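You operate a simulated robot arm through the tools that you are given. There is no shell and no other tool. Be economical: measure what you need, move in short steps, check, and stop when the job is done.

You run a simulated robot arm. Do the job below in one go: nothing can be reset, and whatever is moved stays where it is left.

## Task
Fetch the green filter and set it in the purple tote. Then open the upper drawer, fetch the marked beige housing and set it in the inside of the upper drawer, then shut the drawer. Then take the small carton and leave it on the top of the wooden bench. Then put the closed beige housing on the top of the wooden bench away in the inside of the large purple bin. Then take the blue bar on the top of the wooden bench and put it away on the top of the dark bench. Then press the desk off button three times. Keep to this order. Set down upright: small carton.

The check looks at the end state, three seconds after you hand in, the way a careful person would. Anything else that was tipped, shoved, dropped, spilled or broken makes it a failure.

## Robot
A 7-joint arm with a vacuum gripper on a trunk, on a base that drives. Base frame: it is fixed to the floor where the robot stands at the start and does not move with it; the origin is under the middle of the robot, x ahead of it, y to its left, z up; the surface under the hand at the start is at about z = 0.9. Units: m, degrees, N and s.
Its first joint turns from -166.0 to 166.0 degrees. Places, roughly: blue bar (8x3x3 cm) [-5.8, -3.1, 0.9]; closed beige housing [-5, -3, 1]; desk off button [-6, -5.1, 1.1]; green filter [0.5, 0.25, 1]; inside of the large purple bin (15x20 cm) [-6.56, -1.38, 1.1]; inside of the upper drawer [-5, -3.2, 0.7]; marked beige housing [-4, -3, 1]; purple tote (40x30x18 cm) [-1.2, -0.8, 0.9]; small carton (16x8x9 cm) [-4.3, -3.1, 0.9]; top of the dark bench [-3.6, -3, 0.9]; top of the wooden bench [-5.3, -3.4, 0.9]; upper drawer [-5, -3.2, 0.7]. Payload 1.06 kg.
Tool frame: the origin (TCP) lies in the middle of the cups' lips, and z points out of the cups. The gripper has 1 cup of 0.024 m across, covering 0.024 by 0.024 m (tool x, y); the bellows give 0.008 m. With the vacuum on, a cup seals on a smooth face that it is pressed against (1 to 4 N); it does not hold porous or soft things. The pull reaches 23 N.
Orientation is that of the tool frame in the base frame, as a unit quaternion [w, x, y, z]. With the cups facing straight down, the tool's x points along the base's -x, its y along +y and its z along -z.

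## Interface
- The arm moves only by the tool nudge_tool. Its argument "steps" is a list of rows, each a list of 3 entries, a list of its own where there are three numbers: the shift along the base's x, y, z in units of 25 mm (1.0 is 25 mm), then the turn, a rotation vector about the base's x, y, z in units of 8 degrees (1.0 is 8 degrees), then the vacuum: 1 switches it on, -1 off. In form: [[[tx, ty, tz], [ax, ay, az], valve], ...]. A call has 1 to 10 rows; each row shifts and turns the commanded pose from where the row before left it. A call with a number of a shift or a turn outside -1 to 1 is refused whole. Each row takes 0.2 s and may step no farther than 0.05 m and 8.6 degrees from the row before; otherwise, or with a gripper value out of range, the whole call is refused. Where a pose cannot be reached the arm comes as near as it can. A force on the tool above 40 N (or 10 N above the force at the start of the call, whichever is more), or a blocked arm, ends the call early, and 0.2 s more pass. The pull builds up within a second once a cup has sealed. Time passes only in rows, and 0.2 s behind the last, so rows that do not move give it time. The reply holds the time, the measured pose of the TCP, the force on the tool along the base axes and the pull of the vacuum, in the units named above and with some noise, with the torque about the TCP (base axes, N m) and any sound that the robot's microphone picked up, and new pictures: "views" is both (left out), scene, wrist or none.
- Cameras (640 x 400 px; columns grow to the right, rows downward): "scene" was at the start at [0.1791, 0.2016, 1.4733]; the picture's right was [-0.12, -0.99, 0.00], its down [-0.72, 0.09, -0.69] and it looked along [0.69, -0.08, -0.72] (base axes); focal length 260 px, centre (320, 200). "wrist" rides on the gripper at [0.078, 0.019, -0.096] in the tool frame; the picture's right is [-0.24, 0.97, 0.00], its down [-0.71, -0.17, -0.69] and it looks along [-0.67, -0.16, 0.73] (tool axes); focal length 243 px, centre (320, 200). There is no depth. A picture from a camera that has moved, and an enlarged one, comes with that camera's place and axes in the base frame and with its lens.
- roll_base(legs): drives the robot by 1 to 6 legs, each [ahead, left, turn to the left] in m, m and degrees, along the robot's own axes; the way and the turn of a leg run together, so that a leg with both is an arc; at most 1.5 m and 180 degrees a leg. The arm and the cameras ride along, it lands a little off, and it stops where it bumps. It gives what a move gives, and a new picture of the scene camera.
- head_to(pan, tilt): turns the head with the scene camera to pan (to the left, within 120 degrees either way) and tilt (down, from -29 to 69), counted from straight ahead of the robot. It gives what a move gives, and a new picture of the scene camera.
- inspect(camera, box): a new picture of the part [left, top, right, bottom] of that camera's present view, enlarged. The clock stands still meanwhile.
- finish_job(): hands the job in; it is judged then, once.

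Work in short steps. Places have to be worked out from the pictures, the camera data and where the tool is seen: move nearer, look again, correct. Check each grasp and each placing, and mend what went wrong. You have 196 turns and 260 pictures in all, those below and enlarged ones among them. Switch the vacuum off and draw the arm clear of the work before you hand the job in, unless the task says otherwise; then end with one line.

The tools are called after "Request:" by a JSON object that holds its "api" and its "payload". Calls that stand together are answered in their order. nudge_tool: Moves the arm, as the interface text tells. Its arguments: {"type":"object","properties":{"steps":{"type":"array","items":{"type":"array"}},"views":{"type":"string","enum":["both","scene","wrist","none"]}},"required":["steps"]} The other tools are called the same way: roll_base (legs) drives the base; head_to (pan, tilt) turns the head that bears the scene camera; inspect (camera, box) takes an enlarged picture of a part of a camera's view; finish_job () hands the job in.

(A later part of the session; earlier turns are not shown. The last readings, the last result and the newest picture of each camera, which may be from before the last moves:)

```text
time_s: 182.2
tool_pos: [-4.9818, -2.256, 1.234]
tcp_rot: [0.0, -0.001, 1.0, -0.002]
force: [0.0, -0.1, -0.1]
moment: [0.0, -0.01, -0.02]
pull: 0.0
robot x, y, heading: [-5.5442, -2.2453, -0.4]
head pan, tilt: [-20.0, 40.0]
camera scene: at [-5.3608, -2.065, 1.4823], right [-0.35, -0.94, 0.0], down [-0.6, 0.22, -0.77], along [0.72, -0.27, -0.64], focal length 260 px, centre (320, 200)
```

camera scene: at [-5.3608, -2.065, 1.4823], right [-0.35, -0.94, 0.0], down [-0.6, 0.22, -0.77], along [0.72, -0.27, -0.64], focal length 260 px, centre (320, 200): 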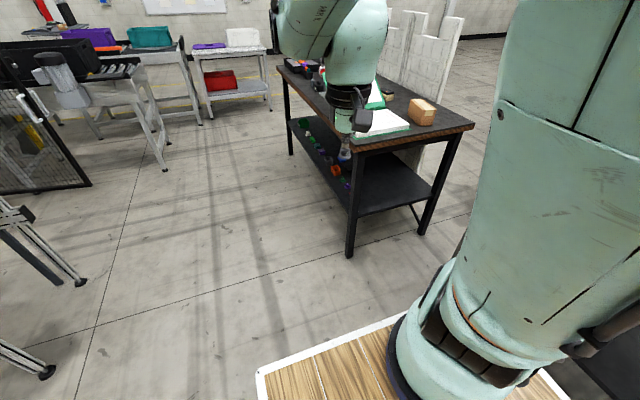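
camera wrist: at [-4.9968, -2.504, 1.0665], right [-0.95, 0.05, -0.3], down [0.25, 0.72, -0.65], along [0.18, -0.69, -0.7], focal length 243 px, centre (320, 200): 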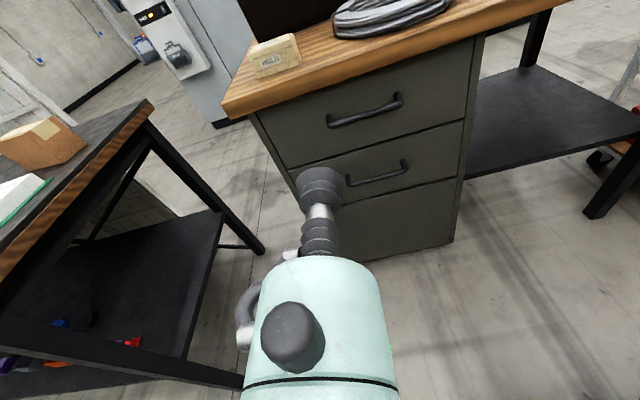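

Elbow is upright again. Drive to x≈−5.03 and turn to face the drawers.

Request:
{"api": "roll_base", "payload": {"legs": [[0.51, 0.05, 0], [0, 0, -89.5]]}}

Request:
{"api": "head_to", "payload": {"pan": -15, "tilt": 40}}

```text
time_s: 189.0
tool_pos: [-5.0398, -2.7601, 1.2341]
tcp_rot: [-0.001, 0.705, 0.71, -0.001]
force: [-0.6, 0.6, 0.6]
moment: [0.02, -0.01, 0.0]
pull: 0.0
robot x, y, heading: [-5.0345, -2.199, -90.2]
head pan, tilt: [-20.0, 40.0]
camera scene: at [-4.8529, -2.3786, 1.4823], right [-0.94, 0.34, 0.0], down [0.22, 0.6, -0.77], along [-0.26, -0.72, -0.64], focal length 260 px, centre (320, 200)
```

scene: 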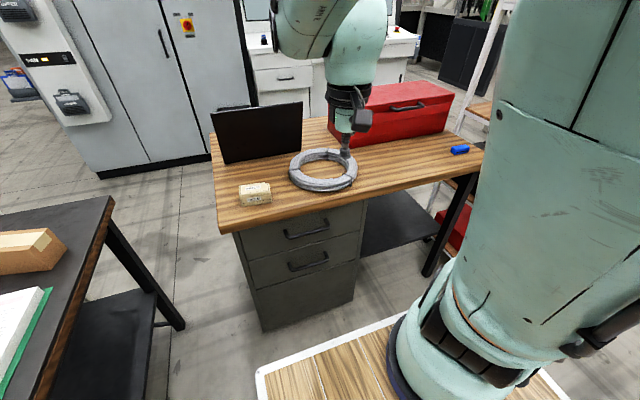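

```text
time_s: 189.6
tool_pos: [-5.0395, -2.7603, 1.2337]
tcp_rot: [-0.001, 0.704, 0.71, -0.001]
force: [0.5, -0.2, 0.4]
moment: [0.03, -0.02, -0.01]
pull: 0.0
robot x, y, heading: [-5.0358, -2.1978, -90.1]
head pan, tilt: [-15.0, 40.0]
camera scene: at [-4.8458, -2.3809, 1.4823], right [-0.97, 0.26, 0.0], down [0.17, 0.62, -0.77], along [-0.2, -0.74, -0.64], focal length 260 px, centre (320, 200)
```

scene: 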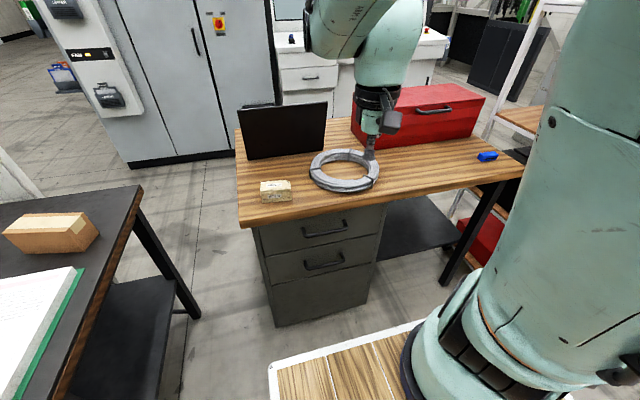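

Zoom on the upper handle to refine its position.

Request:
{"api": "inspect", "payload": {"camera": "scene", "box": [230, 170, 406, 280]}}

```text
3.64 times, centred on (318, 225) of scene
camera zoom: at [-4.8458, -2.3809, 1.4823], right [-0.97, 0.26, 0.0], down [0.17, 0.62, -0.77], along [-0.2, -0.74, -0.64], focal length 947 px, centre (327, 109)
```

zoom: 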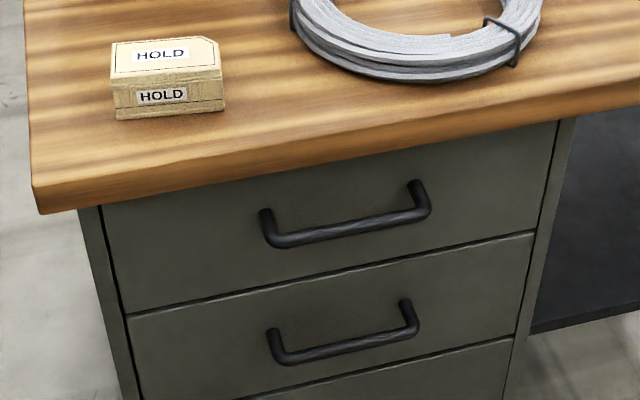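

Handle bar confirmed at ≈(−5.04, −2.998, 0.788). Tilt the tool 45° forward and come to a pre-hook point.

Request:
{"api": "nudge_tool", "payload": {"steps": [[[0, -0.4, -1], [-1, 0, 0], -1], [[0, -0.4, -1], [-1, 0, 0], -1], [[0, -0.4, -1], [-1, 0, 0], -1], [[0, -0.4, -1], [-1, 0, 0], -1], [[0, -0.4, -1], [-1, 0, 0], -1], [[0, -0.4, -1], [-0.625, 0, 0], -1], [[0, 0, -1], [0, 0, 0], -1], [[0, 0, -1], [0, 0, 0], -1]]}}

```text
time_s: 191.4
tool_pos: [-5.0145, -2.8478, 1.0788]
tcp_rot: [0.267, 0.652, 0.655, -0.273]
force: [0.6, 0.3, 0.0]
moment: [0.02, 0.0, 0.02]
pull: 0.1
out of reach, approached as far as the arm can: row 6, 7, 8
robot x, y, heading: [-5.031, -2.2007, -90.0]
head pan, tilt: [-15.0, 40.0]
camera scene: at [-4.8462, -2.3805, 1.4824], right [-0.97, 0.26, 0.0], down [0.17, 0.62, -0.77], along [-0.2, -0.74, -0.64], focal length 260 px, centre (320, 200)
camera wrist: at [-4.9958, -2.7242, 1.0919], right [0.97, -0.17, 0.16], down [-0.16, -0.02, 0.99], along [-0.16, -0.99, -0.04], focal length 243 px, centre (320, 200)
```

scene: 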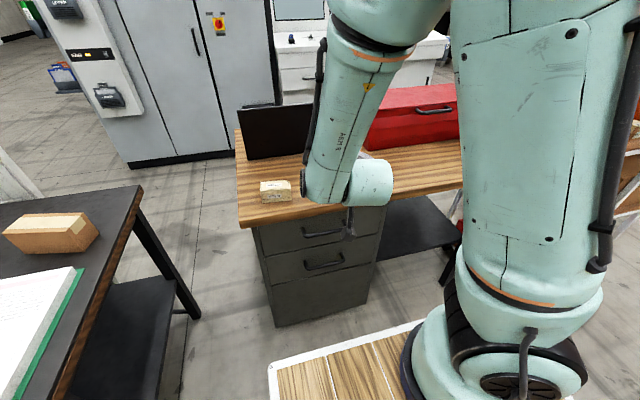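
wrist: 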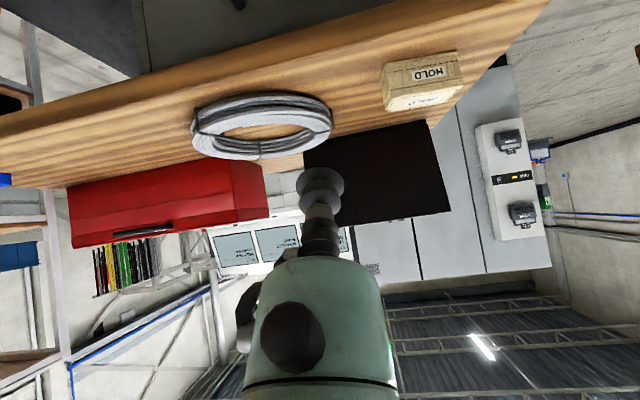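

Too folded again; roll the base back 0.22 m so that the hook point is further out from the arm.

Request:
{"api": "roll_base", "payload": {"legs": [[-0.22, 0, 0]]}}

Request:
{"api": "nudge_tool", "payload": {"steps": [[[0, -1, 0], [0, 0, 0], -1], [[0, -1, 0], [0, 0, 0], -1], [[-0.3, -1, 0], [0, 0, 0], -1], [[-0.3, -1, 0], [0, 0, 0], -1], [[-0.3, -1, -0.5], [0, 0, 0], -1], [[0, -1, -0.5], [0, 0, 0], -1], [[0, -1, -0.5], [0, 0, 0], -1], [[0, -1, -0.5], [0, 0, 0], -1]], "views": "scene"}}

```text
time_s: 193.1
tool_pos: [-5.0142, -2.6296, 1.0777]
tcp_rot: [0.266, 0.652, 0.655, -0.273]
force: [-0.1, 0.8, -0.4]
moment: [0.0, -0.01, 0.02]
pull: 0.1
robot x, y, heading: [-5.0316, -1.9809, -90.3]
head pan, tilt: [-15.0, 40.0]
camera scene: at [-4.8456, -2.1612, 1.4823], right [-0.97, 0.26, 0.0], down [0.17, 0.62, -0.77], along [-0.2, -0.74, -0.64], focal length 260 px, centre (320, 200)
```

scene: 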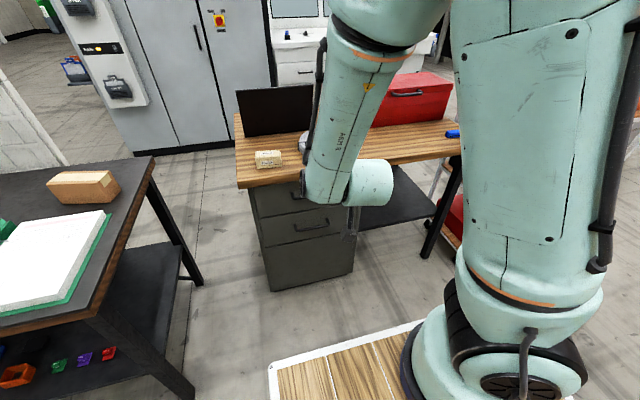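

```text
time_s: 194.9
tool_pos: [-5.0365, -2.8282, 1.0283]
tcp_rot: [0.267, 0.651, 0.656, -0.273]
force: [0.4, 1.0, 0.6]
moment: [-0.01, 0.0, -0.03]
pull: 0.0
robot x, y, heading: [-5.0332, -1.981, -90.1]
head pan, tilt: [-15.0, 40.0]
camera scene: at [-4.8457, -2.1609, 1.4824], right [-0.97, 0.26, 0.0], down [0.17, 0.62, -0.77], along [-0.2, -0.74, -0.64], focal length 260 px, centre (320, 200)
```

scene: 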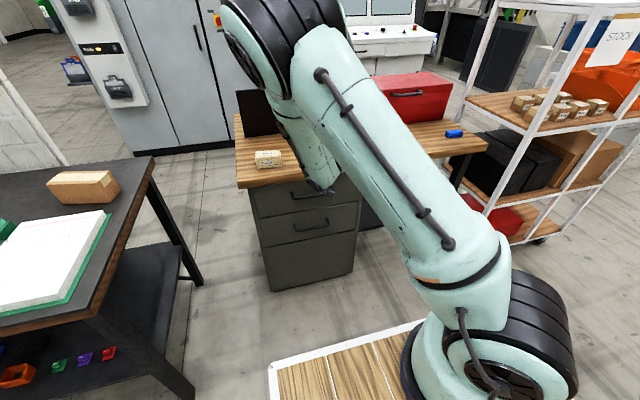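

Works. Move to pre-hook point (−5.04, −2.945, 0.876).

Request:
{"api": "nudge_tool", "payload": {"steps": [[[0, -0.6, -1], [0, 0, 0], -1], [[0, -0.6, -1], [0, 0, 0], -1], [[0, -0.6, -1], [0, 0, 0], -1], [[0, -0.9, -1], [0, 0, 0], -1], [[0, -1, -1], [0, 0, 0], -1], [[0, -1, -1], [0, 0, 0], -1]], "views": "both"}}

```text
time_s: 196.3
tool_pos: [-5.0366, -2.9462, 0.8765]
tcp_rot: [0.266, 0.652, 0.656, -0.273]
force: [-0.3, -0.5, -0.6]
moment: [-0.01, 0.02, 0.0]
pull: 0.1
robot x, y, heading: [-5.0331, -1.9795, -90.3]
head pan, tilt: [-15.0, 40.0]
camera scene: at [-4.8455, -2.1609, 1.4823], right [-0.97, 0.26, 0.0], down [0.17, 0.62, -0.77], along [-0.2, -0.74, -0.64], focal length 260 px, centre (320, 200)
camera wrist: at [-5.0181, -2.8224, 0.8909], right [0.97, -0.17, 0.15], down [-0.16, -0.02, 0.99], along [-0.16, -0.99, -0.05], focal length 243 px, centre (320, 200)
```

scene: 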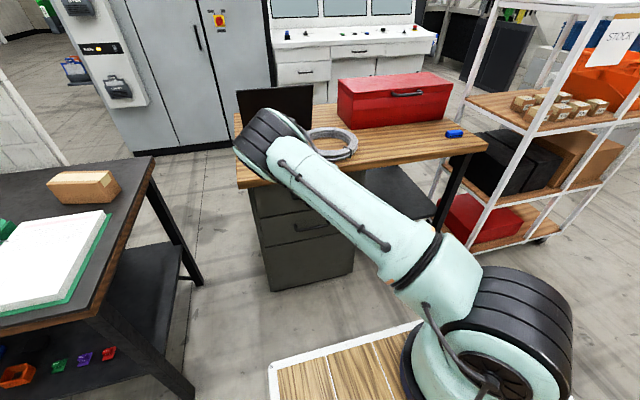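
wrist: 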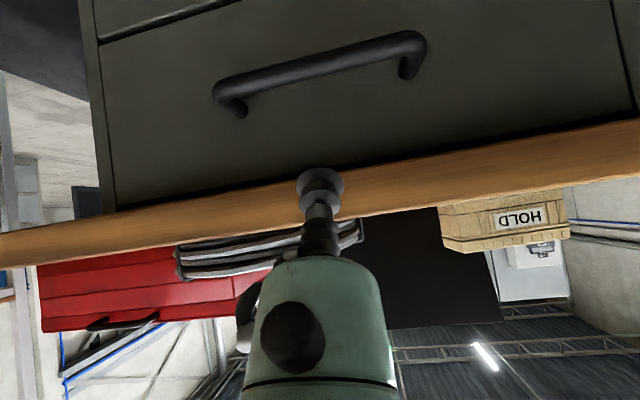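

Handle confirmed at y≈−3.0, z≈0.786 from this close view. Advance along the tool axis over the bar, first part-way.

Request:
{"api": "nudge_tool", "payload": {"steps": [[[0, -0.7, -0.7], [0, 0, 0], -1], [[0, -0.7, -0.7], [0, 0, 0], -1], [[0, -0.5, -0.5], [0, 0, 0], -1]], "views": "wrist"}}

```text
time_s: 197.1
tool_pos: [-5.0366, -2.9943, 0.8313]
tcp_rot: [0.266, 0.652, 0.655, -0.274]
force: [0.8, -0.3, 0.7]
moment: [0.03, -0.01, 0.02]
pull: 0.0
robot x, y, heading: [-5.0355, -1.9793, -90.1]
head pan, tilt: [-15.0, 40.0]
camera wrist: at [-5.0178, -2.8704, 0.8442], right [0.97, -0.17, 0.16], down [-0.16, -0.02, 0.99], along [-0.16, -0.99, -0.04], focal length 243 px, centre (320, 200)
```

wrist: 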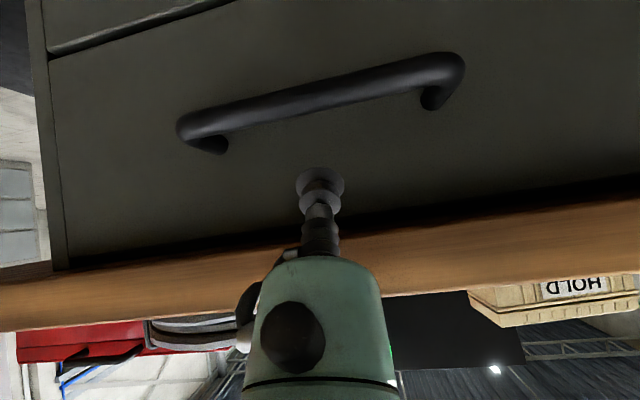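

On track, passing between bar and desk edge. Advance further to tip ≈(−3.033, 0.790).

Request:
{"api": "nudge_tool", "payload": {"steps": [[[0, -0.5, -0.5], [0, 0, 0], -1], [[0, -0.5, -0.5], [0, 0, 0], -1], [[0, -0.5, -0.5], [0, 0, 0], -1]], "views": "wrist"}}

```text
time_s: 197.9
tool_pos: [-5.0369, -3.024, 0.8]
tcp_rot: [0.265, 0.652, 0.655, -0.273]
force: [-0.8, 0.5, -1.2]
moment: [0.01, 0.0, 0.01]
pull: 0.0
out of reach, approached as far as the arm can: row 3
robot x, y, heading: [-5.0304, -1.9803, -90.2]
head pan, tilt: [-15.0, 40.0]
camera wrist: at [-5.0181, -2.9006, 0.8134], right [0.97, -0.17, 0.16], down [-0.16, -0.02, 0.99], along [-0.16, -0.99, -0.05], focal length 243 px, centre (320, 200)
```

wrist: 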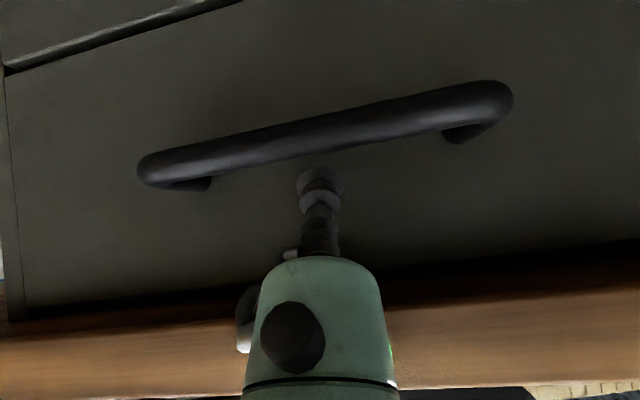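

Arm is at max extension here. Retreat along the axis, roll forward 0.12 m, and re-advance.

Request:
{"api": "nudge_tool", "payload": {"steps": [[[0, 0.8, 0.8], [0, 0, 0], -1], [[0, 0.8, 0.8], [0, 0, 0], -1], [[0, 1, 1], [0, 0, 0], -1], [[0, 1, 1], [0, 0, 0], -1], [[0, 1, 0.5], [0, 0, 0], -1], [[0, 1, 0], [0, 0, 0], -1], [[0, 1, 0], [0, 0, 0], -1], [[0, 1, 0], [0, 0, 0], -1]], "views": "none"}}

Request:
{"api": "roll_base", "payload": {"legs": [[0.1, 0, 0]]}}

```text
time_s: 199.7
tool_pos: [-5.0366, -2.8334, 0.9027]
tcp_rot: [0.267, 0.651, 0.655, -0.274]
force: [-0.5, 0.4, 0.0]
moment: [0.03, 0.02, 0.0]
pull: 0.0
robot x, y, heading: [-5.0333, -1.9837, -90.0]
head pan, tilt: [-15.0, 40.0]
```

```text
time_s: 200.8
tool_pos: [-5.0366, -2.9337, 0.9037]
tcp_rot: [0.265, 0.653, 0.655, -0.274]
force: [0.0, -0.4, -0.1]
moment: [-0.02, 0.0, -0.02]
pull: 0.0
robot x, y, heading: [-5.0331, -2.082, -90.1]
head pan, tilt: [-15.0, 40.0]
camera scene: at [-4.846, -2.2617, 1.4823], right [-0.97, 0.26, 0.0], down [0.17, 0.62, -0.77], along [-0.2, -0.74, -0.64], focal length 260 px, centre (320, 200)
```

scene: 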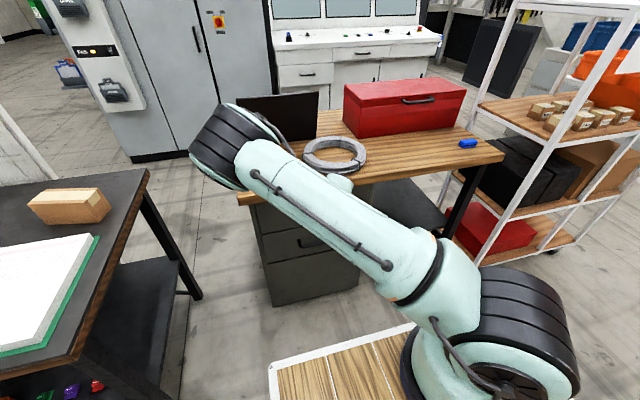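

Re-advance from here to see if it reaches lower.

Request:
{"api": "nudge_tool", "payload": {"steps": [[[0, 0, -0.5], [0, 0, 0], -1], [[0, -0.8, -0.8], [0, 0, 0], -1], [[0, -0.8, -0.8], [0, 0, 0], -1], [[0, -0.8, -0.8], [0, 0, 0], -1], [[0, -0.8, -0.8], [0, 0, 0], -1], [[0, -0.6, -0.6], [0, 0, 0], -1]], "views": "wrist"}}

```text
time_s: 202.4
tool_pos: [-5.037, -3.0263, 0.7969]
tcp_rot: [0.266, 0.652, 0.655, -0.273]
force: [1.9, 20.2, 11.1]
moment: [-1.31, -0.14, 0.37]
pull: 0.1
robot x, y, heading: [-5.0317, -2.0811, -90.7]
head pan, tilt: [-15.0, 40.0]
stopped in row 6: the force on the tool passed its limit at 42 N (the readings are from after the stop); the commanded pose is now the measured one
camera wrist: at [-5.0185, -2.9031, 0.81], right [0.97, -0.17, 0.15], down [-0.16, -0.02, 0.99], along [-0.16, -0.99, -0.04], focal length 243 px, centre (320, 200)
```

wrist: 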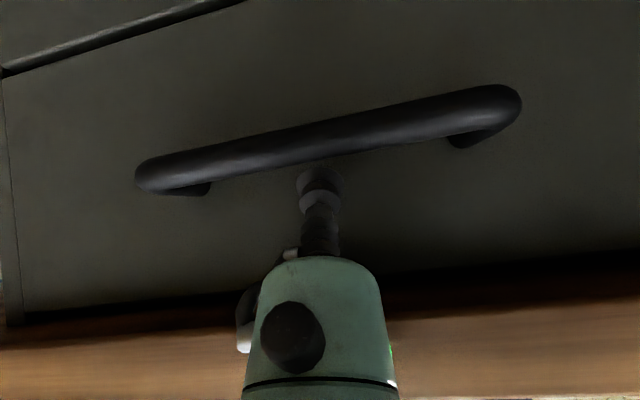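

The lip touched the drawer face (face y≈−3.035) with the cup just over and behind the bar. Try pulling: back off slightly, settle down onto the bar and pull +y gently.

Request:
{"api": "nudge_tool", "payload": {"steps": [[[0, 0.2, -0.2], [0, 0, 0], -1], [[0, 0.2, -0.2], [0, 0, 0], -1], [[0, 0.4, 0], [0, 0, 0], -1], [[0, 0.4, 0], [0, 0, 0], -1]], "views": "wrist"}}

```text
time_s: 203.4
tool_pos: [-5.0376, -2.9977, 0.7851]
tcp_rot: [0.266, 0.653, 0.655, -0.273]
force: [0.1, -2.0, -1.3]
moment: [-0.06, 0.02, 0.02]
pull: 0.1
robot x, y, heading: [-5.036, -2.0766, -90.2]
head pan, tilt: [-15.0, 40.0]
camera wrist: at [-5.0188, -2.8741, 0.7984], right [0.97, -0.17, 0.15], down [-0.16, -0.02, 0.99], along [-0.16, -0.99, -0.05], focal length 243 px, centre (320, 200)
```

wrist: 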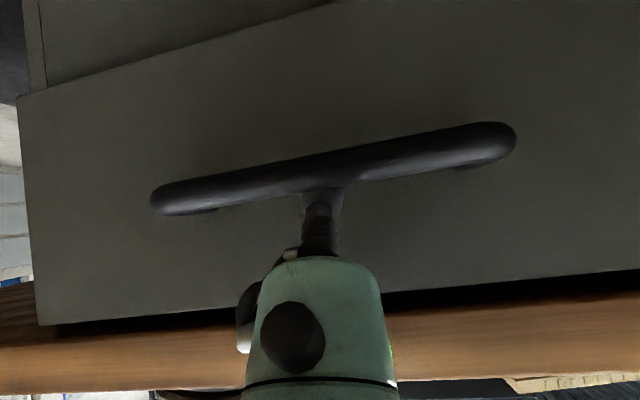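

Excellent — the cup is behind the bar and the drawer is sliding out with only ~2 N. Settle a bit lower, then pull further with the base rolling back.

Request:
{"api": "nudge_tool", "payload": {"steps": [[[0, 0, -0.3], [0, 0, 0], -1], [[0, 0.5, -0.2], [0, 0, 0], -1], [[0, 0.8, 0], [0, 0, 0], -1]], "views": "wrist"}}

```text
time_s: 204.2
tool_pos: [-5.0379, -2.9662, 0.7754]
tcp_rot: [0.267, 0.652, 0.654, -0.274]
force: [-2.8, -2.2, 26.1]
moment: [0.53, -0.04, 0.03]
pull: 0.1
robot x, y, heading: [-5.0327, -2.0738, -89.9]
head pan, tilt: [-15.0, 40.0]
camera wrist: at [-5.0186, -2.8421, 0.7881], right [0.97, -0.17, 0.16], down [-0.16, -0.02, 0.99], along [-0.16, -0.99, -0.04], focal length 243 px, centre (320, 200)
```

wrist: 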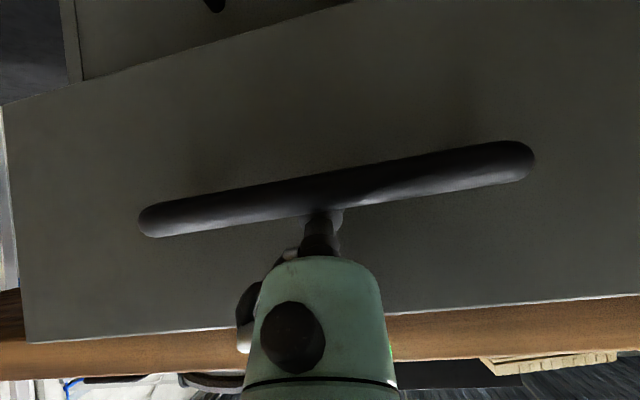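

Drawer follows; downward press is 26 N, so ease up 5 mm and then roll the base back 0.2 m.

Request:
{"api": "nudge_tool", "payload": {"steps": [[[0, 0.1, 0.2], [0, 0, 0], -1], [[0, 0.4, 0], [0, 0, 0], -1]], "views": "none"}}

Request:
{"api": "roll_base", "payload": {"legs": [[-0.2, 0, 0]]}}

```text
time_s: 204.8
tool_pos: [-5.0373, -2.9513, 0.7772]
tcp_rot: [0.266, 0.652, 0.655, -0.273]
force: [-0.5, -0.8, 6.9]
moment: [0.13, 0.01, 0.01]
pull: 0.1
robot x, y, heading: [-5.0318, -2.0792, -90.0]
head pan, tilt: [-15.0, 40.0]
```

```text
time_s: 206.4
tool_pos: [-5.0358, -2.7511, 0.7786]
tcp_rot: [0.266, 0.652, 0.656, -0.273]
force: [0.3, -0.9, 1.5]
moment: [0.02, 0.02, 0.01]
pull: 0.1
robot x, y, heading: [-5.0328, -1.8762, -90.0]
head pan, tilt: [-15.0, 40.0]
camera scene: at [-4.8452, -2.0597, 1.4823], right [-0.97, 0.26, 0.0], down [0.17, 0.62, -0.77], along [-0.2, -0.74, -0.64], focal length 260 px, centre (320, 200)
```

scene: 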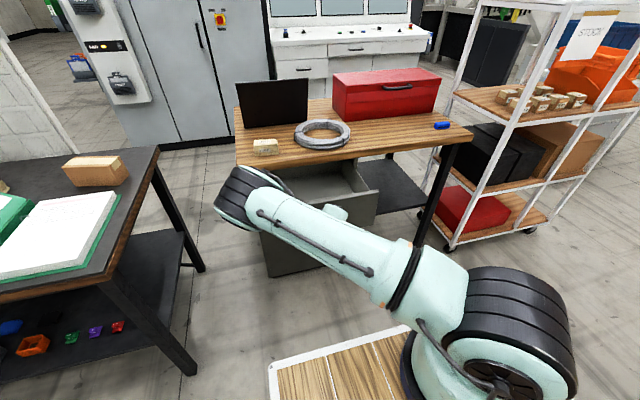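

Drawer open ~0.27 m. A bit more.

Request:
{"api": "roll_base", "payload": {"legs": [[-0.06, 0, 0]]}}

Request:
{"api": "nudge_tool", "payload": {"steps": [[[0, -0.3, 0.3], [0, 0, 0], -1], [[0, 0, 0.6], [0, 0, 0], -1], [[0, 0.3, 1], [0, 0, 0], -1], [[0, 0.3, 1], [0, 0, 0], -1], [[0, 0, 1], [0, 0, 0], -1], [[0, 0, 1], [0, 0, 0], -1], [[0, 0, 1], [0, 0, 0], -1], [[0, 0, 1], [0, 0, 0], -1]]}}

```text
time_s: 207.9
tool_pos: [-5.0351, -2.6944, 0.7794]
tcp_rot: [0.269, 0.65, 0.656, -0.273]
force: [-3.1, -19.4, -16.4]
moment: [-0.11, -0.02, 0.03]
pull: 0.1
robot x, y, heading: [-5.0303, -1.818, -89.9]
head pan, tilt: [-15.0, 40.0]
stopped in leg 1: the force on the tool passed its limit at 42 N (the readings are from after the stop); the commanded pose is now the measured one
camera scene: at [-4.8453, -2.0019, 1.4822], right [-0.97, 0.26, 0.0], down [0.17, 0.62, -0.77], along [-0.2, -0.74, -0.64], focal length 260 px, centre (320, 200)
```

scene: 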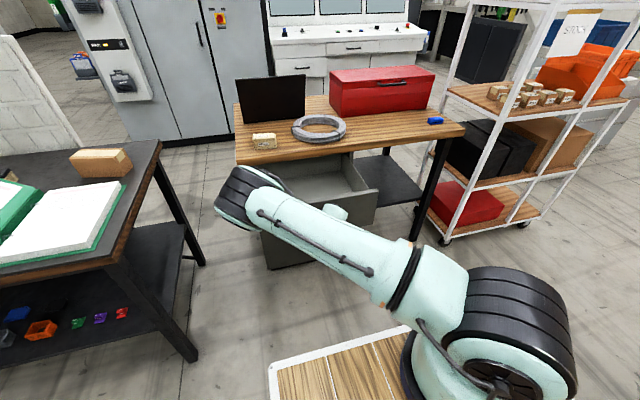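

```text
time_s: 209.8
tool_pos: [-5.0352, -2.687, 0.9523]
tcp_rot: [0.267, 0.652, 0.655, -0.274]
force: [-0.7, 0.0, 0.1]
moment: [0.04, 0.03, 0.02]
pull: 0.1
robot x, y, heading: [-5.0295, -1.8176, -90.2]
head pan, tilt: [-15.0, 40.0]
camera scene: at [-4.8451, -2.0006, 1.4823], right [-0.97, 0.26, 0.0], down [0.17, 0.62, -0.77], along [-0.2, -0.74, -0.64], focal length 260 px, centre (320, 200)
camera wrist: at [-5.0168, -2.562, 0.9644], right [0.97, -0.16, 0.16], down [-0.16, -0.02, 0.99], along [-0.16, -0.99, -0.04], focal length 243 px, centre (320, 200)
```

scene: 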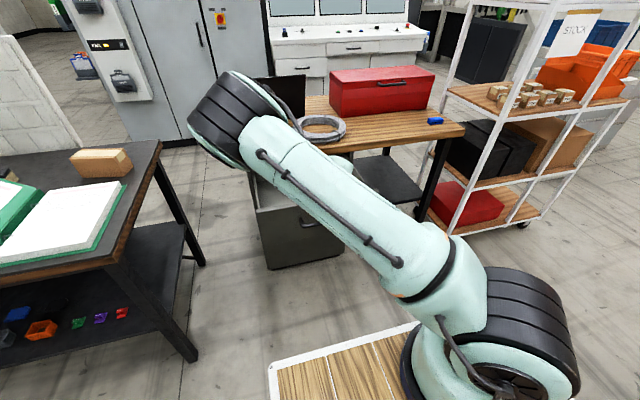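
wrist: 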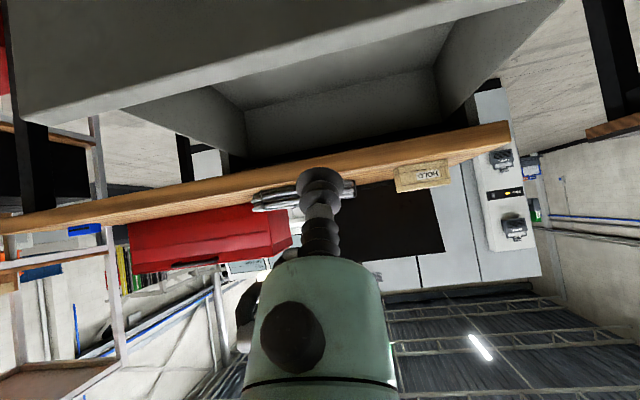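

Drawer is fully open (end stop, face at y≈−2.71). Raise the tool, then restore tool-down.

Request:
{"api": "nudge_tool", "payload": {"steps": [[[0, 0, 1], [0, 0, 0], -1], [[0, 0, 1], [0, 0, 0], -1], [[0, 0, 1], [0, 0, 0], -1], [[0, 0, 1], [0, 0, 0], -1], [[0, 0, 1], [1, 0, 0], -1], [[0, 0, 1], [1, 0, 0], -1], [[0, 0, 1], [1, 0, 0], -1], [[0, 0, 1], [1, 0, 0], -1], [[0, 0, 1], [1, 0, 0], -1], [[0, 0, 1], [0.57, 0, 0], -1]], "views": "none"}}

Request:
{"api": "nudge_tool", "payload": {"steps": [[[0, -1, 0], [0, 0, 0], -1], [[0, -1, 0], [0, 0, 0], -1], [[0, -1, 0], [0, 0, 0], -1], [[0, -1, 0], [0, 0, 0], -1], [[0, -1, 0], [0, 0, 0], -1], [[0, -1, 0], [0, 0, 0], -1], [[0, 1, 0], [0, 0, 0], -1], [[0, 1, 0], [0, 0, 0], -1], [[0, 1, 0], [0, 0, 0], -1], [[0, 1, 0], [0, 0, 0], -1]], "views": "scene"}}

```text
time_s: 211.9
tool_pos: [-5.0297, -2.6907, 1.1959]
tcp_rot: [0.023, 0.703, 0.711, -0.017]
force: [0.2, 0.1, -0.9]
moment: [-0.01, -0.01, 0.01]
pull: 0.1
out of reach, approached as far as the arm can: row 6
robot x, y, heading: [-5.0355, -1.8198, -90.3]
head pan, tilt: [-15.0, 40.0]
```

```text
time_s: 214.2
tool_pos: [-5.0297, -2.7402, 1.1952]
tcp_rot: [0.023, 0.703, 0.711, -0.015]
force: [-1.1, -0.5, 0.3]
moment: [0.04, 0.0, -0.02]
pull: 0.0
robot x, y, heading: [-5.0331, -1.82, -90.1]
head pan, tilt: [-15.0, 40.0]
camera scene: at [-4.8455, -2.0008, 1.4823], right [-0.97, 0.26, 0.0], down [0.17, 0.62, -0.77], along [-0.2, -0.74, -0.64], focal length 260 px, centre (320, 200)
```

scene: 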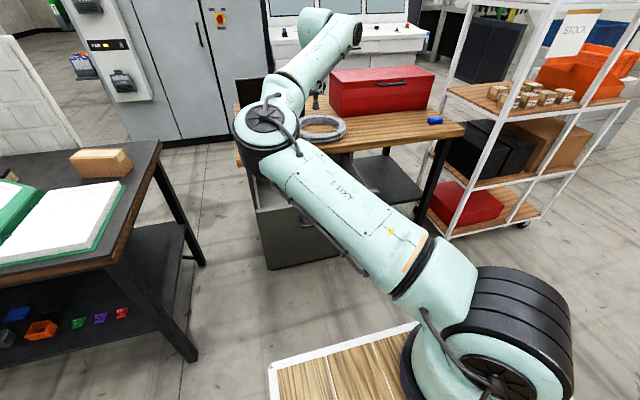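

Small residual tilt; extend to straighten the elbow, then retract to a travelling pose.

Request:
{"api": "nudge_tool", "payload": {"steps": [[[0, -1, 0], [0.4, 0.05, 0.05], -1], [[0, -1, 0], [0, 0, 0], -1], [[0, -1, 0], [0, 0, 0], -1], [[0, -1, 0], [0, 0, 0], -1], [[0, -1, 0], [0, 0, 0], -1], [[0, -1, 0], [0, 0, 0], -1], [[0, 1, 0.2], [0, 0, 0], -1], [[0, 1, 0.2], [0, 0, 0], -1], [[0, 1, 0.2], [0, 0, 0], -1], [[0, 1, 0.2], [0, 0, 0], -1]], "views": "none"}}

Request:
{"api": "nudge_tool", "payload": {"steps": [[[0, 1, 0.2], [0, 0, 0], -1], [[0, 1, 0.2], [0, 0, 0], -1], [[0, 1, 0], [0, 0, 0], -1], [[0, 1, 0], [0, 0, 0], -1], [[0, 1, 0], [0, 0, 0], -1], [[0, 1, 0], [0, 0, 0], -1], [[0, 1, 0], [0, 0, 0], -1], [[0, 1, 0], [0, 0, 0], -1], [[0, 1, 0], [0, 0, 0], -1], [[0, 1, 0], [0, 0, 0], -1]], "views": "scene"}}

```text
time_s: 216.3
tool_pos: [-5.0304, -2.7332, 1.2161]
tcp_rot: [0.002, 0.701, 0.713, 0.002]
force: [0.2, 0.4, -0.1]
moment: [0.0, -0.04, -0.02]
pull: 0.1
out of reach, approached as far as the arm can: row 4, 5, 6
robot x, y, heading: [-5.0357, -1.8178, -90.2]
head pan, tilt: [-15.0, 40.0]
```

```text
time_s: 218.6
tool_pos: [-5.0304, -2.4834, 1.2267]
tcp_rot: [0.002, 0.701, 0.713, 0.001]
force: [-0.5, -0.3, -0.8]
moment: [0.03, 0.0, -0.02]
pull: 0.0
robot x, y, heading: [-5.0322, -1.8192, -90.0]
head pan, tilt: [-15.0, 40.0]
camera scene: at [-4.8452, -2.0008, 1.4823], right [-0.97, 0.26, 0.0], down [0.17, 0.62, -0.77], along [-0.2, -0.74, -0.64], focal length 260 px, centre (320, 200)
```

scene: 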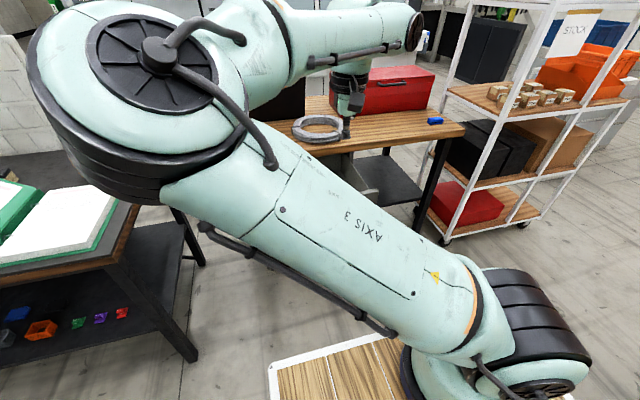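

Elbow is still out left; repeat the straighten manoeuvre a bit lower and pull back with an upward motion.

Request:
{"api": "nudge_tool", "payload": {"steps": [[[0, -1, 0], [0, 0, 0], -1], [[0, -1, 0], [0, 0, 0], -1], [[0, -1, 0], [0, 0, 0], -1], [[0, -1, 0], [0, 0, 0], -1], [[0, -1, 0], [0, 0, 0], -1], [[0, -1, -0.5], [0, 0, 0], -1], [[0, -1, -0.5], [0, 0, 0], -1], [[0, -1, -0.5], [0, 0, 0], -1], [[0, -1, -0.5], [0, 0, 0], -1], [[0, -1, -0.5], [0, 0, 0], -1]], "views": "none"}}

Request:
{"api": "nudge_tool", "payload": {"steps": [[[0, -1, 0], [0, 0, 0], -1], [[0, -1, 0], [0, 0, 0], -1], [[0, -1, 0], [0, 0, 0], -1], [[0, -1, 0], [0, 0, 0], -1], [[0, -1, 0], [0, 0, 0], -1], [[0, -1, 0], [0, 0, 0], -1]], "views": "scene"}}

```text
time_s: 220.8
tool_pos: [-5.0306, -2.7329, 1.1646]
tcp_rot: [0.002, 0.701, 0.713, 0.0]
force: [-0.4, -1.0, 0.4]
moment: [0.0, 0.03, 0.01]
pull: 0.1
robot x, y, heading: [-5.0339, -1.8194, -90.2]
head pan, tilt: [-15.0, 40.0]
```

```text
time_s: 222.2
tool_pos: [-5.0256, -2.8445, 1.1619]
tcp_rot: [0.003, 0.701, 0.714, 0.002]
force: [-0.2, -0.3, 0.1]
moment: [0.02, 0.0, -0.01]
pull: 0.0
out of reach, approached as far as the arm can: row 5, 6
robot x, y, heading: [-5.0353, -1.8184, -89.9]
head pan, tilt: [-15.0, 40.0]
camera scene: at [-4.8453, -2.0005, 1.4823], right [-0.97, 0.26, 0.0], down [0.17, 0.62, -0.77], along [-0.2, -0.74, -0.64], focal length 260 px, centre (320, 200)
```

scene: 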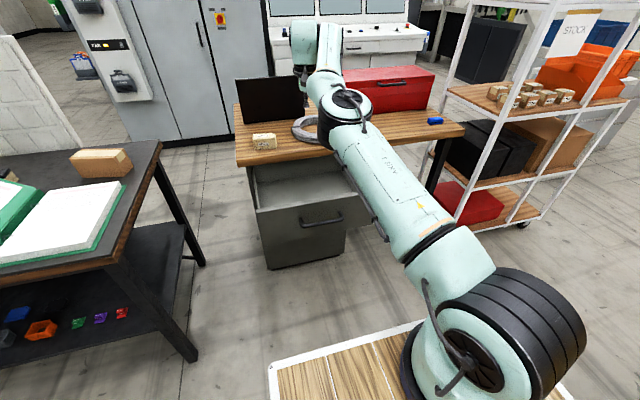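

Arm is straight. Now retract with rising motion to encourage elbow-up.

Request:
{"api": "nudge_tool", "payload": {"steps": [[[0, 0.6, 0.8], [0, 0, 0], -1], [[0, 0.6, 0.8], [0, 0, 0], -1], [[0, 0.8, 0.5], [0, 0, 0], -1], [[0, 1, 0.3], [0, 0, 0], -1], [[0, 1, 0], [0, 0, 0], -1], [[0, 1, 0], [0, 0, 0], -1], [[0, 1, 0], [0, 0, 0], -1], [[0, 1, 0], [0, 0, 0], -1], [[0, 1, 0], [0, 0, 0], -1], [[0, 1, 0], [0, 0, 0], -1]], "views": "scene"}}

```text
time_s: 224.3
tool_pos: [-5.025, -2.6205, 1.2225]
tcp_rot: [0.001, 0.701, 0.713, 0.001]
force: [0.1, 0.2, -0.9]
moment: [0.01, 0.01, 0.0]
pull: 0.0
robot x, y, heading: [-5.0346, -1.8217, -90.3]
head pan, tilt: [-15.0, 40.0]
camera scene: at [-4.8453, -2.0008, 1.4823], right [-0.97, 0.26, 0.0], down [0.17, 0.62, -0.77], along [-0.2, -0.74, -0.64], focal length 260 px, centre (320, 200)
```

scene: 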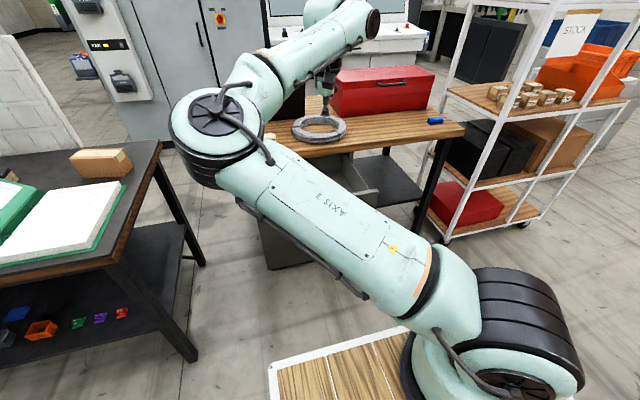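

Still left. Extend to the limit again and hold several rows there, pushing high, to let the posture drift.

Request:
{"api": "nudge_tool", "payload": {"steps": [[[0, -1, -0.3], [0, 0, 0], -1], [[0, -1, -0.3], [0, 0, 0], -1], [[0, -1, -0.3], [0, 0, 0], -1], [[0, -1, -0.3], [0, 0, 0], -1], [[0, -1, -0.3], [0, 0, 0], -1], [[0, -1, 0], [0, 0, 0], -1], [[0, -1, 0], [0, 0, 0], -1], [[0, -1, 0], [0, 0, 0], -1], [[0, -1, 0], [0, 0, 0], -1], [[0, -1, 0], [0, 0, 0], -1]], "views": "none"}}

Request:
{"api": "nudge_tool", "payload": {"steps": [[[0, -1, 0.5], [0, 0, 0], -1], [[0, -1, 0.5], [0, 0, 0], -1], [[0, -1, 0.5], [0, 0, 0], -1], [[0, -1, 0.5], [0, 0, 0], -1], [[0, 0.5, 0.5], [0, 0, 0], -1], [[0, 0.5, 0.5], [0, 0, 0], -1], [[0, 0.5, 0.5], [0, 0, 0], -1], [[0, 0.7, 0.5], [0, 0, 0], -1], [[0, 0.7, 0.3], [0, 0, 0], -1], [[0, 1, 0], [0, 0, 0], -1]], "views": "scene"}}

```text
time_s: 226.6
tool_pos: [-5.0248, -2.8396, 1.1837]
tcp_rot: [0.002, 0.701, 0.713, -0.001]
force: [0.2, 0.0, 0.3]
moment: [0.01, 0.0, -0.01]
pull: 0.1
out of reach, approached as far as the arm can: row 9, 10
robot x, y, heading: [-5.031, -1.8211, -90.3]
head pan, tilt: [-15.0, 40.0]
```

```text
time_s: 228.8
tool_pos: [-5.0257, -2.7423, 1.2392]
tcp_rot: [0.001, 0.701, 0.713, 0.002]
force: [-0.4, -1.5, -0.1]
moment: [-0.01, -0.04, -0.01]
pull: 0.0
out of reach, approached as far as the arm can: row 1, 2, 3, 4
robot x, y, heading: [-5.0296, -1.8188, -90.0]
head pan, tilt: [-15.0, 40.0]
camera scene: at [-4.8455, -2.0008, 1.4823], right [-0.97, 0.26, 0.0], down [0.17, 0.62, -0.77], along [-0.2, -0.74, -0.64], focal length 260 px, centre (320, 200)
```

scene: 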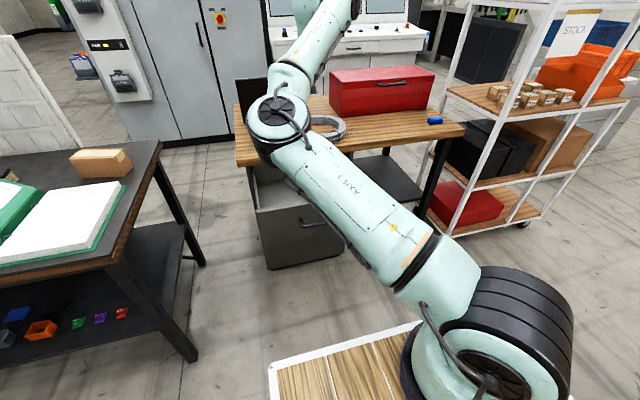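

Try influencing the elbow via tool yaw: rotate the tool 32° about vertical and look.

Request:
{"api": "nudge_tool", "payload": {"steps": [[[0, 0.5, 0], [0, 0, 1], -1], [[0, 0.5, 0], [0, 0, 1], -1], [[0, 0.5, 0], [0, 0, 1], -1], [[0, 0, 0], [0, 0, 1], -1], [[0, 0, 0], [0, 0, 1], -1], [[0, 0, 0], [0, 0, 1], -1], [[0, 0, 0], [0, 0, 1], -1]], "views": "scene"}}

```text
time_s: 230.3
tool_pos: [-5.0237, -2.7044, 1.2401]
tcp_rot: [0.002, 0.283, 0.959, 0.001]
force: [-0.8, 0.3, -0.3]
moment: [0.0, 0.02, 0.0]
pull: 0.0
robot x, y, heading: [-5.0314, -1.8202, -89.9]
head pan, tilt: [-15.0, 40.0]
camera scene: at [-4.8452, -2.0005, 1.4823], right [-0.97, 0.26, 0.0], down [0.17, 0.62, -0.77], along [-0.2, -0.74, -0.64], focal length 260 px, centre (320, 200)
```

scene: 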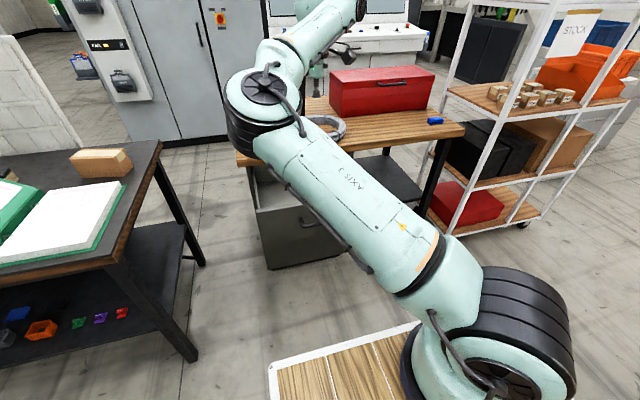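

Yaw only used the last joint. Undo it while extending, wiggle sideways at full extension, and retract high.

Request:
{"api": "nudge_tool", "payload": {"steps": [[[0, -1, -0.4], [0, 0, -1], -1], [[0, -1, -0.4], [0, 0, -1], -1], [[0, -1, -0.4], [0, 0, -1], -1], [[0, -1, -0.4], [0, 0, -1], -1], [[0, -1, -0.4], [0, 0, -1], -1], [[0, -1, 0], [0, 0, -1], -1], [[0, -1, 0], [0, 0, -1], -1], [[1, -1, 0], [0, 0, 0], -1], [[1, -1, 0], [0, 0, 0], -1], [[1, -1, 0], [0, 0, 0], -1]], "views": "none"}}

Request:
{"api": "nudge_tool", "payload": {"steps": [[[1, -1, 0], [0, 0, 0], -1], [[1, 0, 0], [0, 0, 0], -1], [[-1, 0.5, 0.3], [0, 0, 0], -1], [[-1, 0.7, 0.3], [0, 0, 0], -1], [[-1, 0.8, 0.3], [0, 0, 0], -1], [[-1, 0.8, 0.3], [0, 0, 0], -1], [[-1, 0.8, 0.3], [0, 0, 0], -1], [[0, 1, 0.3], [0, 0, 0], -1], [[0, 1, 0.3], [0, 0, 0], -1], [[0, 1, 0], [0, 0, 0], -1]], "views": "scene"}}

```text
time_s: 232.6
tool_pos: [-4.9468, -2.8356, 1.1625]
tcp_rot: [0.001, 0.701, 0.713, 0.0]
force: [-0.1, -0.1, 0.6]
moment: [0.0, 0.01, -0.02]
pull: 0.2
out of reach, approached as far as the arm can: row 6, 7, 8, 9, 10
robot x, y, heading: [-5.0341, -1.8193, -90.0]
head pan, tilt: [-15.0, 40.0]
```

```text
time_s: 234.8
tool_pos: [-5.0573, -2.6663, 1.2204]
tcp_rot: [0.001, 0.701, 0.713, 0.002]
force: [0.5, -0.1, 0.0]
moment: [0.01, 0.0, 0.02]
pull: 0.1
out of reach, approached as far as the arm can: row 1, 2
robot x, y, heading: [-5.0327, -1.8184, -90.2]
head pan, tilt: [-15.0, 40.0]
camera scene: at [-4.8454, -2.0008, 1.4823], right [-0.97, 0.26, 0.0], down [0.17, 0.62, -0.77], along [-0.2, -0.74, -0.64], focal length 260 px, centre (320, 200)
```

scene: 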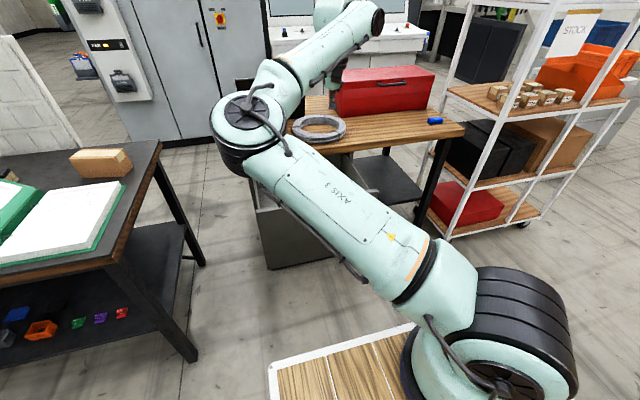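

Posture stays elbow-left; acceptable with care. Raise/retract the tool and strafe toward the dark bench for a closer look at the folder stand near the housing.

Request:
{"api": "nudge_tool", "payload": {"steps": [[[0, 1, 1], [0, 0, 0], -1], [[0, 1, 1], [0, 0, 0], -1], [[0, 1, 1], [0, 0, 0], -1], [[0, 1, 1], [0, 0, 0], -1], [[0, 1, 1], [0, 0, 0], -1], [[0, 1, 0], [0, 0, 0], -1]], "views": "none"}}

Request:
{"api": "roll_base", "payload": {"legs": [[0.03, 1.0, 0]]}}

Request:
{"api": "head_to", "payload": {"pan": 10, "tilt": 45}}

```text
time_s: 236.2
tool_pos: [-5.0579, -2.5176, 1.344]
tcp_rot: [0.001, 0.702, 0.713, 0.002]
force: [-0.2, 0.2, -0.6]
moment: [0.03, -0.07, -0.03]
pull: 0.0
robot x, y, heading: [-5.0317, -1.8209, -90.2]
head pan, tilt: [-15.0, 40.0]
```

```text
time_s: 241.3
tool_pos: [-4.0579, -2.5495, 1.3459]
tcp_rot: [0.002, 0.702, 0.713, 0.001]
force: [-0.2, -0.2, 0.3]
moment: [-0.01, -0.01, -0.03]
pull: 0.1
robot x, y, heading: [-4.0308, -1.852, -90.2]
head pan, tilt: [-15.0, 40.0]
camera scene: at [-3.8449, -2.0327, 1.4823], right [-0.97, 0.26, 0.0], down [0.17, 0.62, -0.77], along [-0.2, -0.74, -0.64], focal length 260 px, centre (320, 200)
```

scene: 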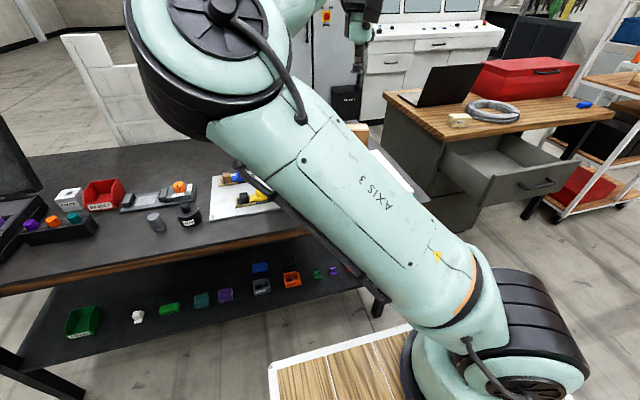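

```text
time_s: 242.2
tool_pos: [-4.0582, -2.5497, 1.3459]
tcp_rot: [0.003, 0.701, 0.713, 0.001]
force: [-0.9, 0.5, 0.2]
moment: [0.01, 0.03, -0.02]
pull: 0.0
robot x, y, heading: [-4.0283, -1.851, -90.1]
head pan, tilt: [10.0, 45.0]
camera scene: at [-3.8088, -2.0307, 1.4751], right [-0.99, -0.17, 0.0], down [-0.12, 0.7, -0.71], along [0.12, -0.7, -0.71], focal length 260 px, centre (320, 200)
```

scene: 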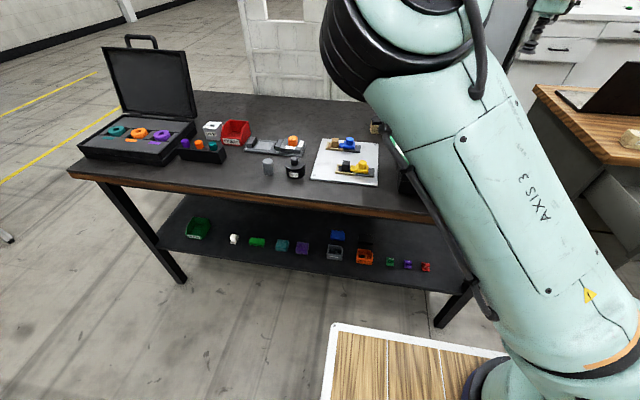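

The arm hides the target from the head camera; use the wrist camera here.

Request:
{"api": "nudge_tool", "payload": {"steps": [[[0, -0.5, 0], [0, 0, 0], -1]], "views": "wrist"}}

```text
time_s: 242.6
tool_pos: [-4.0569, -2.5634, 1.3454]
tcp_rot: [0.0, 0.701, 0.713, 0.002]
force: [-1.1, 0.6, -0.2]
moment: [0.01, 0.05, -0.01]
pull: 0.1
robot x, y, heading: [-4.0321, -1.8504, -90.3]
head pan, tilt: [10.0, 45.0]
camera wrist: at [-4.0407, -2.4825, 1.4414], right [0.98, -0.22, 0.0], down [-0.16, -0.71, 0.69], along [-0.15, -0.67, -0.73], focal length 243 px, centre (320, 200)
```

wrist: 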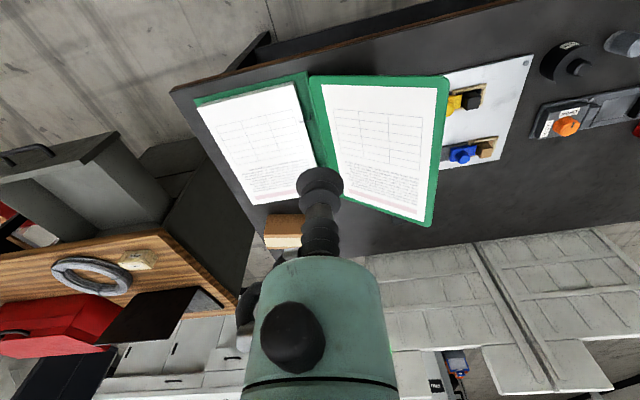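

The folder's raised leaf tops out at z≈1.07 around (−3.88, −2.64…−2.96); the housing lies just beyond it at (−3.93, −3.05). Yaw the tool +90° so the wrist camera is on the −x side, away from the leaf.

Request:
{"api": "nudge_tool", "payload": {"steps": [[[0, 0, 0], [0, 0, 1], -1], [[0, 0, 0], [0, 0, 1], -1], [[0, 0, 0], [0, 0, 1], -1], [[0, 0, 0], [0, 0, 1], -1], [[0, 0, 0], [0, 0, 1], -1], [[0, 0, 0], [0, 0, 1], -1], [[0, 0, 0], [0, 0, 1], -1], [[0, 0, 0], [0, 0, 1], -1], [[0, 0, 0], [0, 0, 1], -1], [[0, 0, 0], [0, 0, 1], -1]], "views": "none"}}

Request:
{"api": "roll_base", "payload": {"legs": [[0.28, 0.08, 0]]}}

Request:
{"api": "nudge_tool", "payload": {"steps": [[[0, -0.5, 0], [0, 0, 0.6], -1], [[0, -1, 0], [0, 0, 0.6], -1], [[0, -1, 0], [0, 0, 0], -1]]}}

```text
time_s: 244.8
tool_pos: [-4.0578, -2.561, 1.3455]
tcp_rot: [0.0, 0.077, 0.997, 0.001]
force: [-0.9, 0.6, 0.1]
moment: [0.01, -0.03, 0.0]
pull: 0.1
robot x, y, heading: [-4.0341, -1.8527, -90.3]
head pan, tilt: [10.0, 45.0]
```

```text
time_s: 246.8
tool_pos: [-3.978, -2.8409, 1.3453]
tcp_rot: [0.001, 0.078, 0.997, 0.002]
force: [-0.6, 0.1, -0.8]
moment: [0.03, 0.02, -0.02]
pull: 0.0
robot x, y, heading: [-3.9515, -2.1322, -89.9]
head pan, tilt: [10.0, 45.0]
camera scene: at [-3.7284, -2.309, 1.475], right [-0.98, -0.17, 0.0], down [-0.12, 0.7, -0.71], along [0.12, -0.7, -0.71], focal length 260 px, centre (320, 200)
```

scene: 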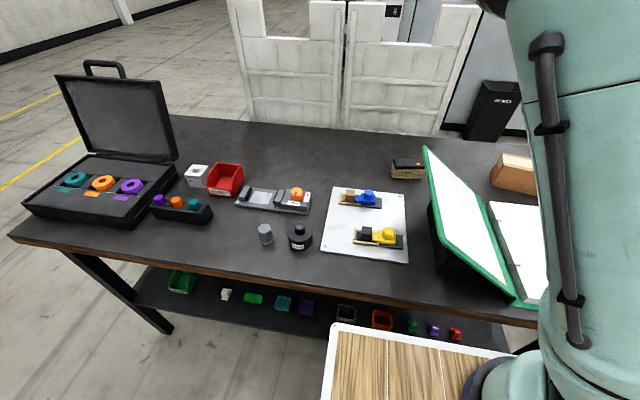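

```text
time_s: 247.6
tool_pos: [-3.9774, -2.9024, 1.3451]
tcp_rot: [0.0, -0.006, 1.0, 0.002]
force: [-0.6, 0.7, 0.3]
moment: [-0.01, 0.01, -0.02]
pull: 0.1
robot x, y, heading: [-3.9546, -2.1281, -90.1]
head pan, tilt: [10.0, 45.0]
camera scene: at [-3.7284, -2.3084, 1.4751], right [-0.98, -0.17, 0.0], down [-0.12, 0.7, -0.71], along [0.12, -0.7, -0.71], focal length 260 px, centre (320, 200)
camera wrist: at [-4.0556, -2.8851, 1.4423], right [0.22, 0.97, 0.0], down [0.71, -0.17, 0.69], along [0.67, -0.15, -0.73], focal length 243 px, centre (320, 200)
```

scene: 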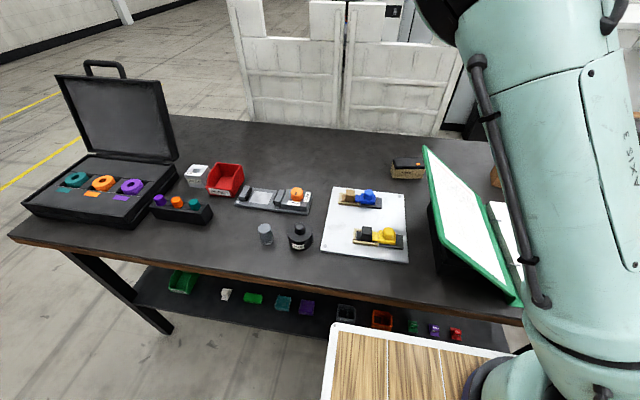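
wrist: 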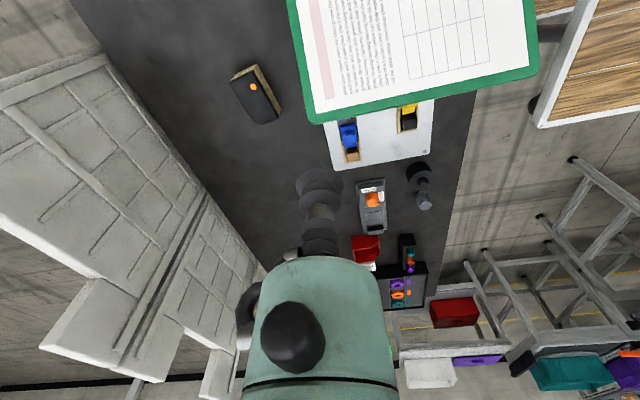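

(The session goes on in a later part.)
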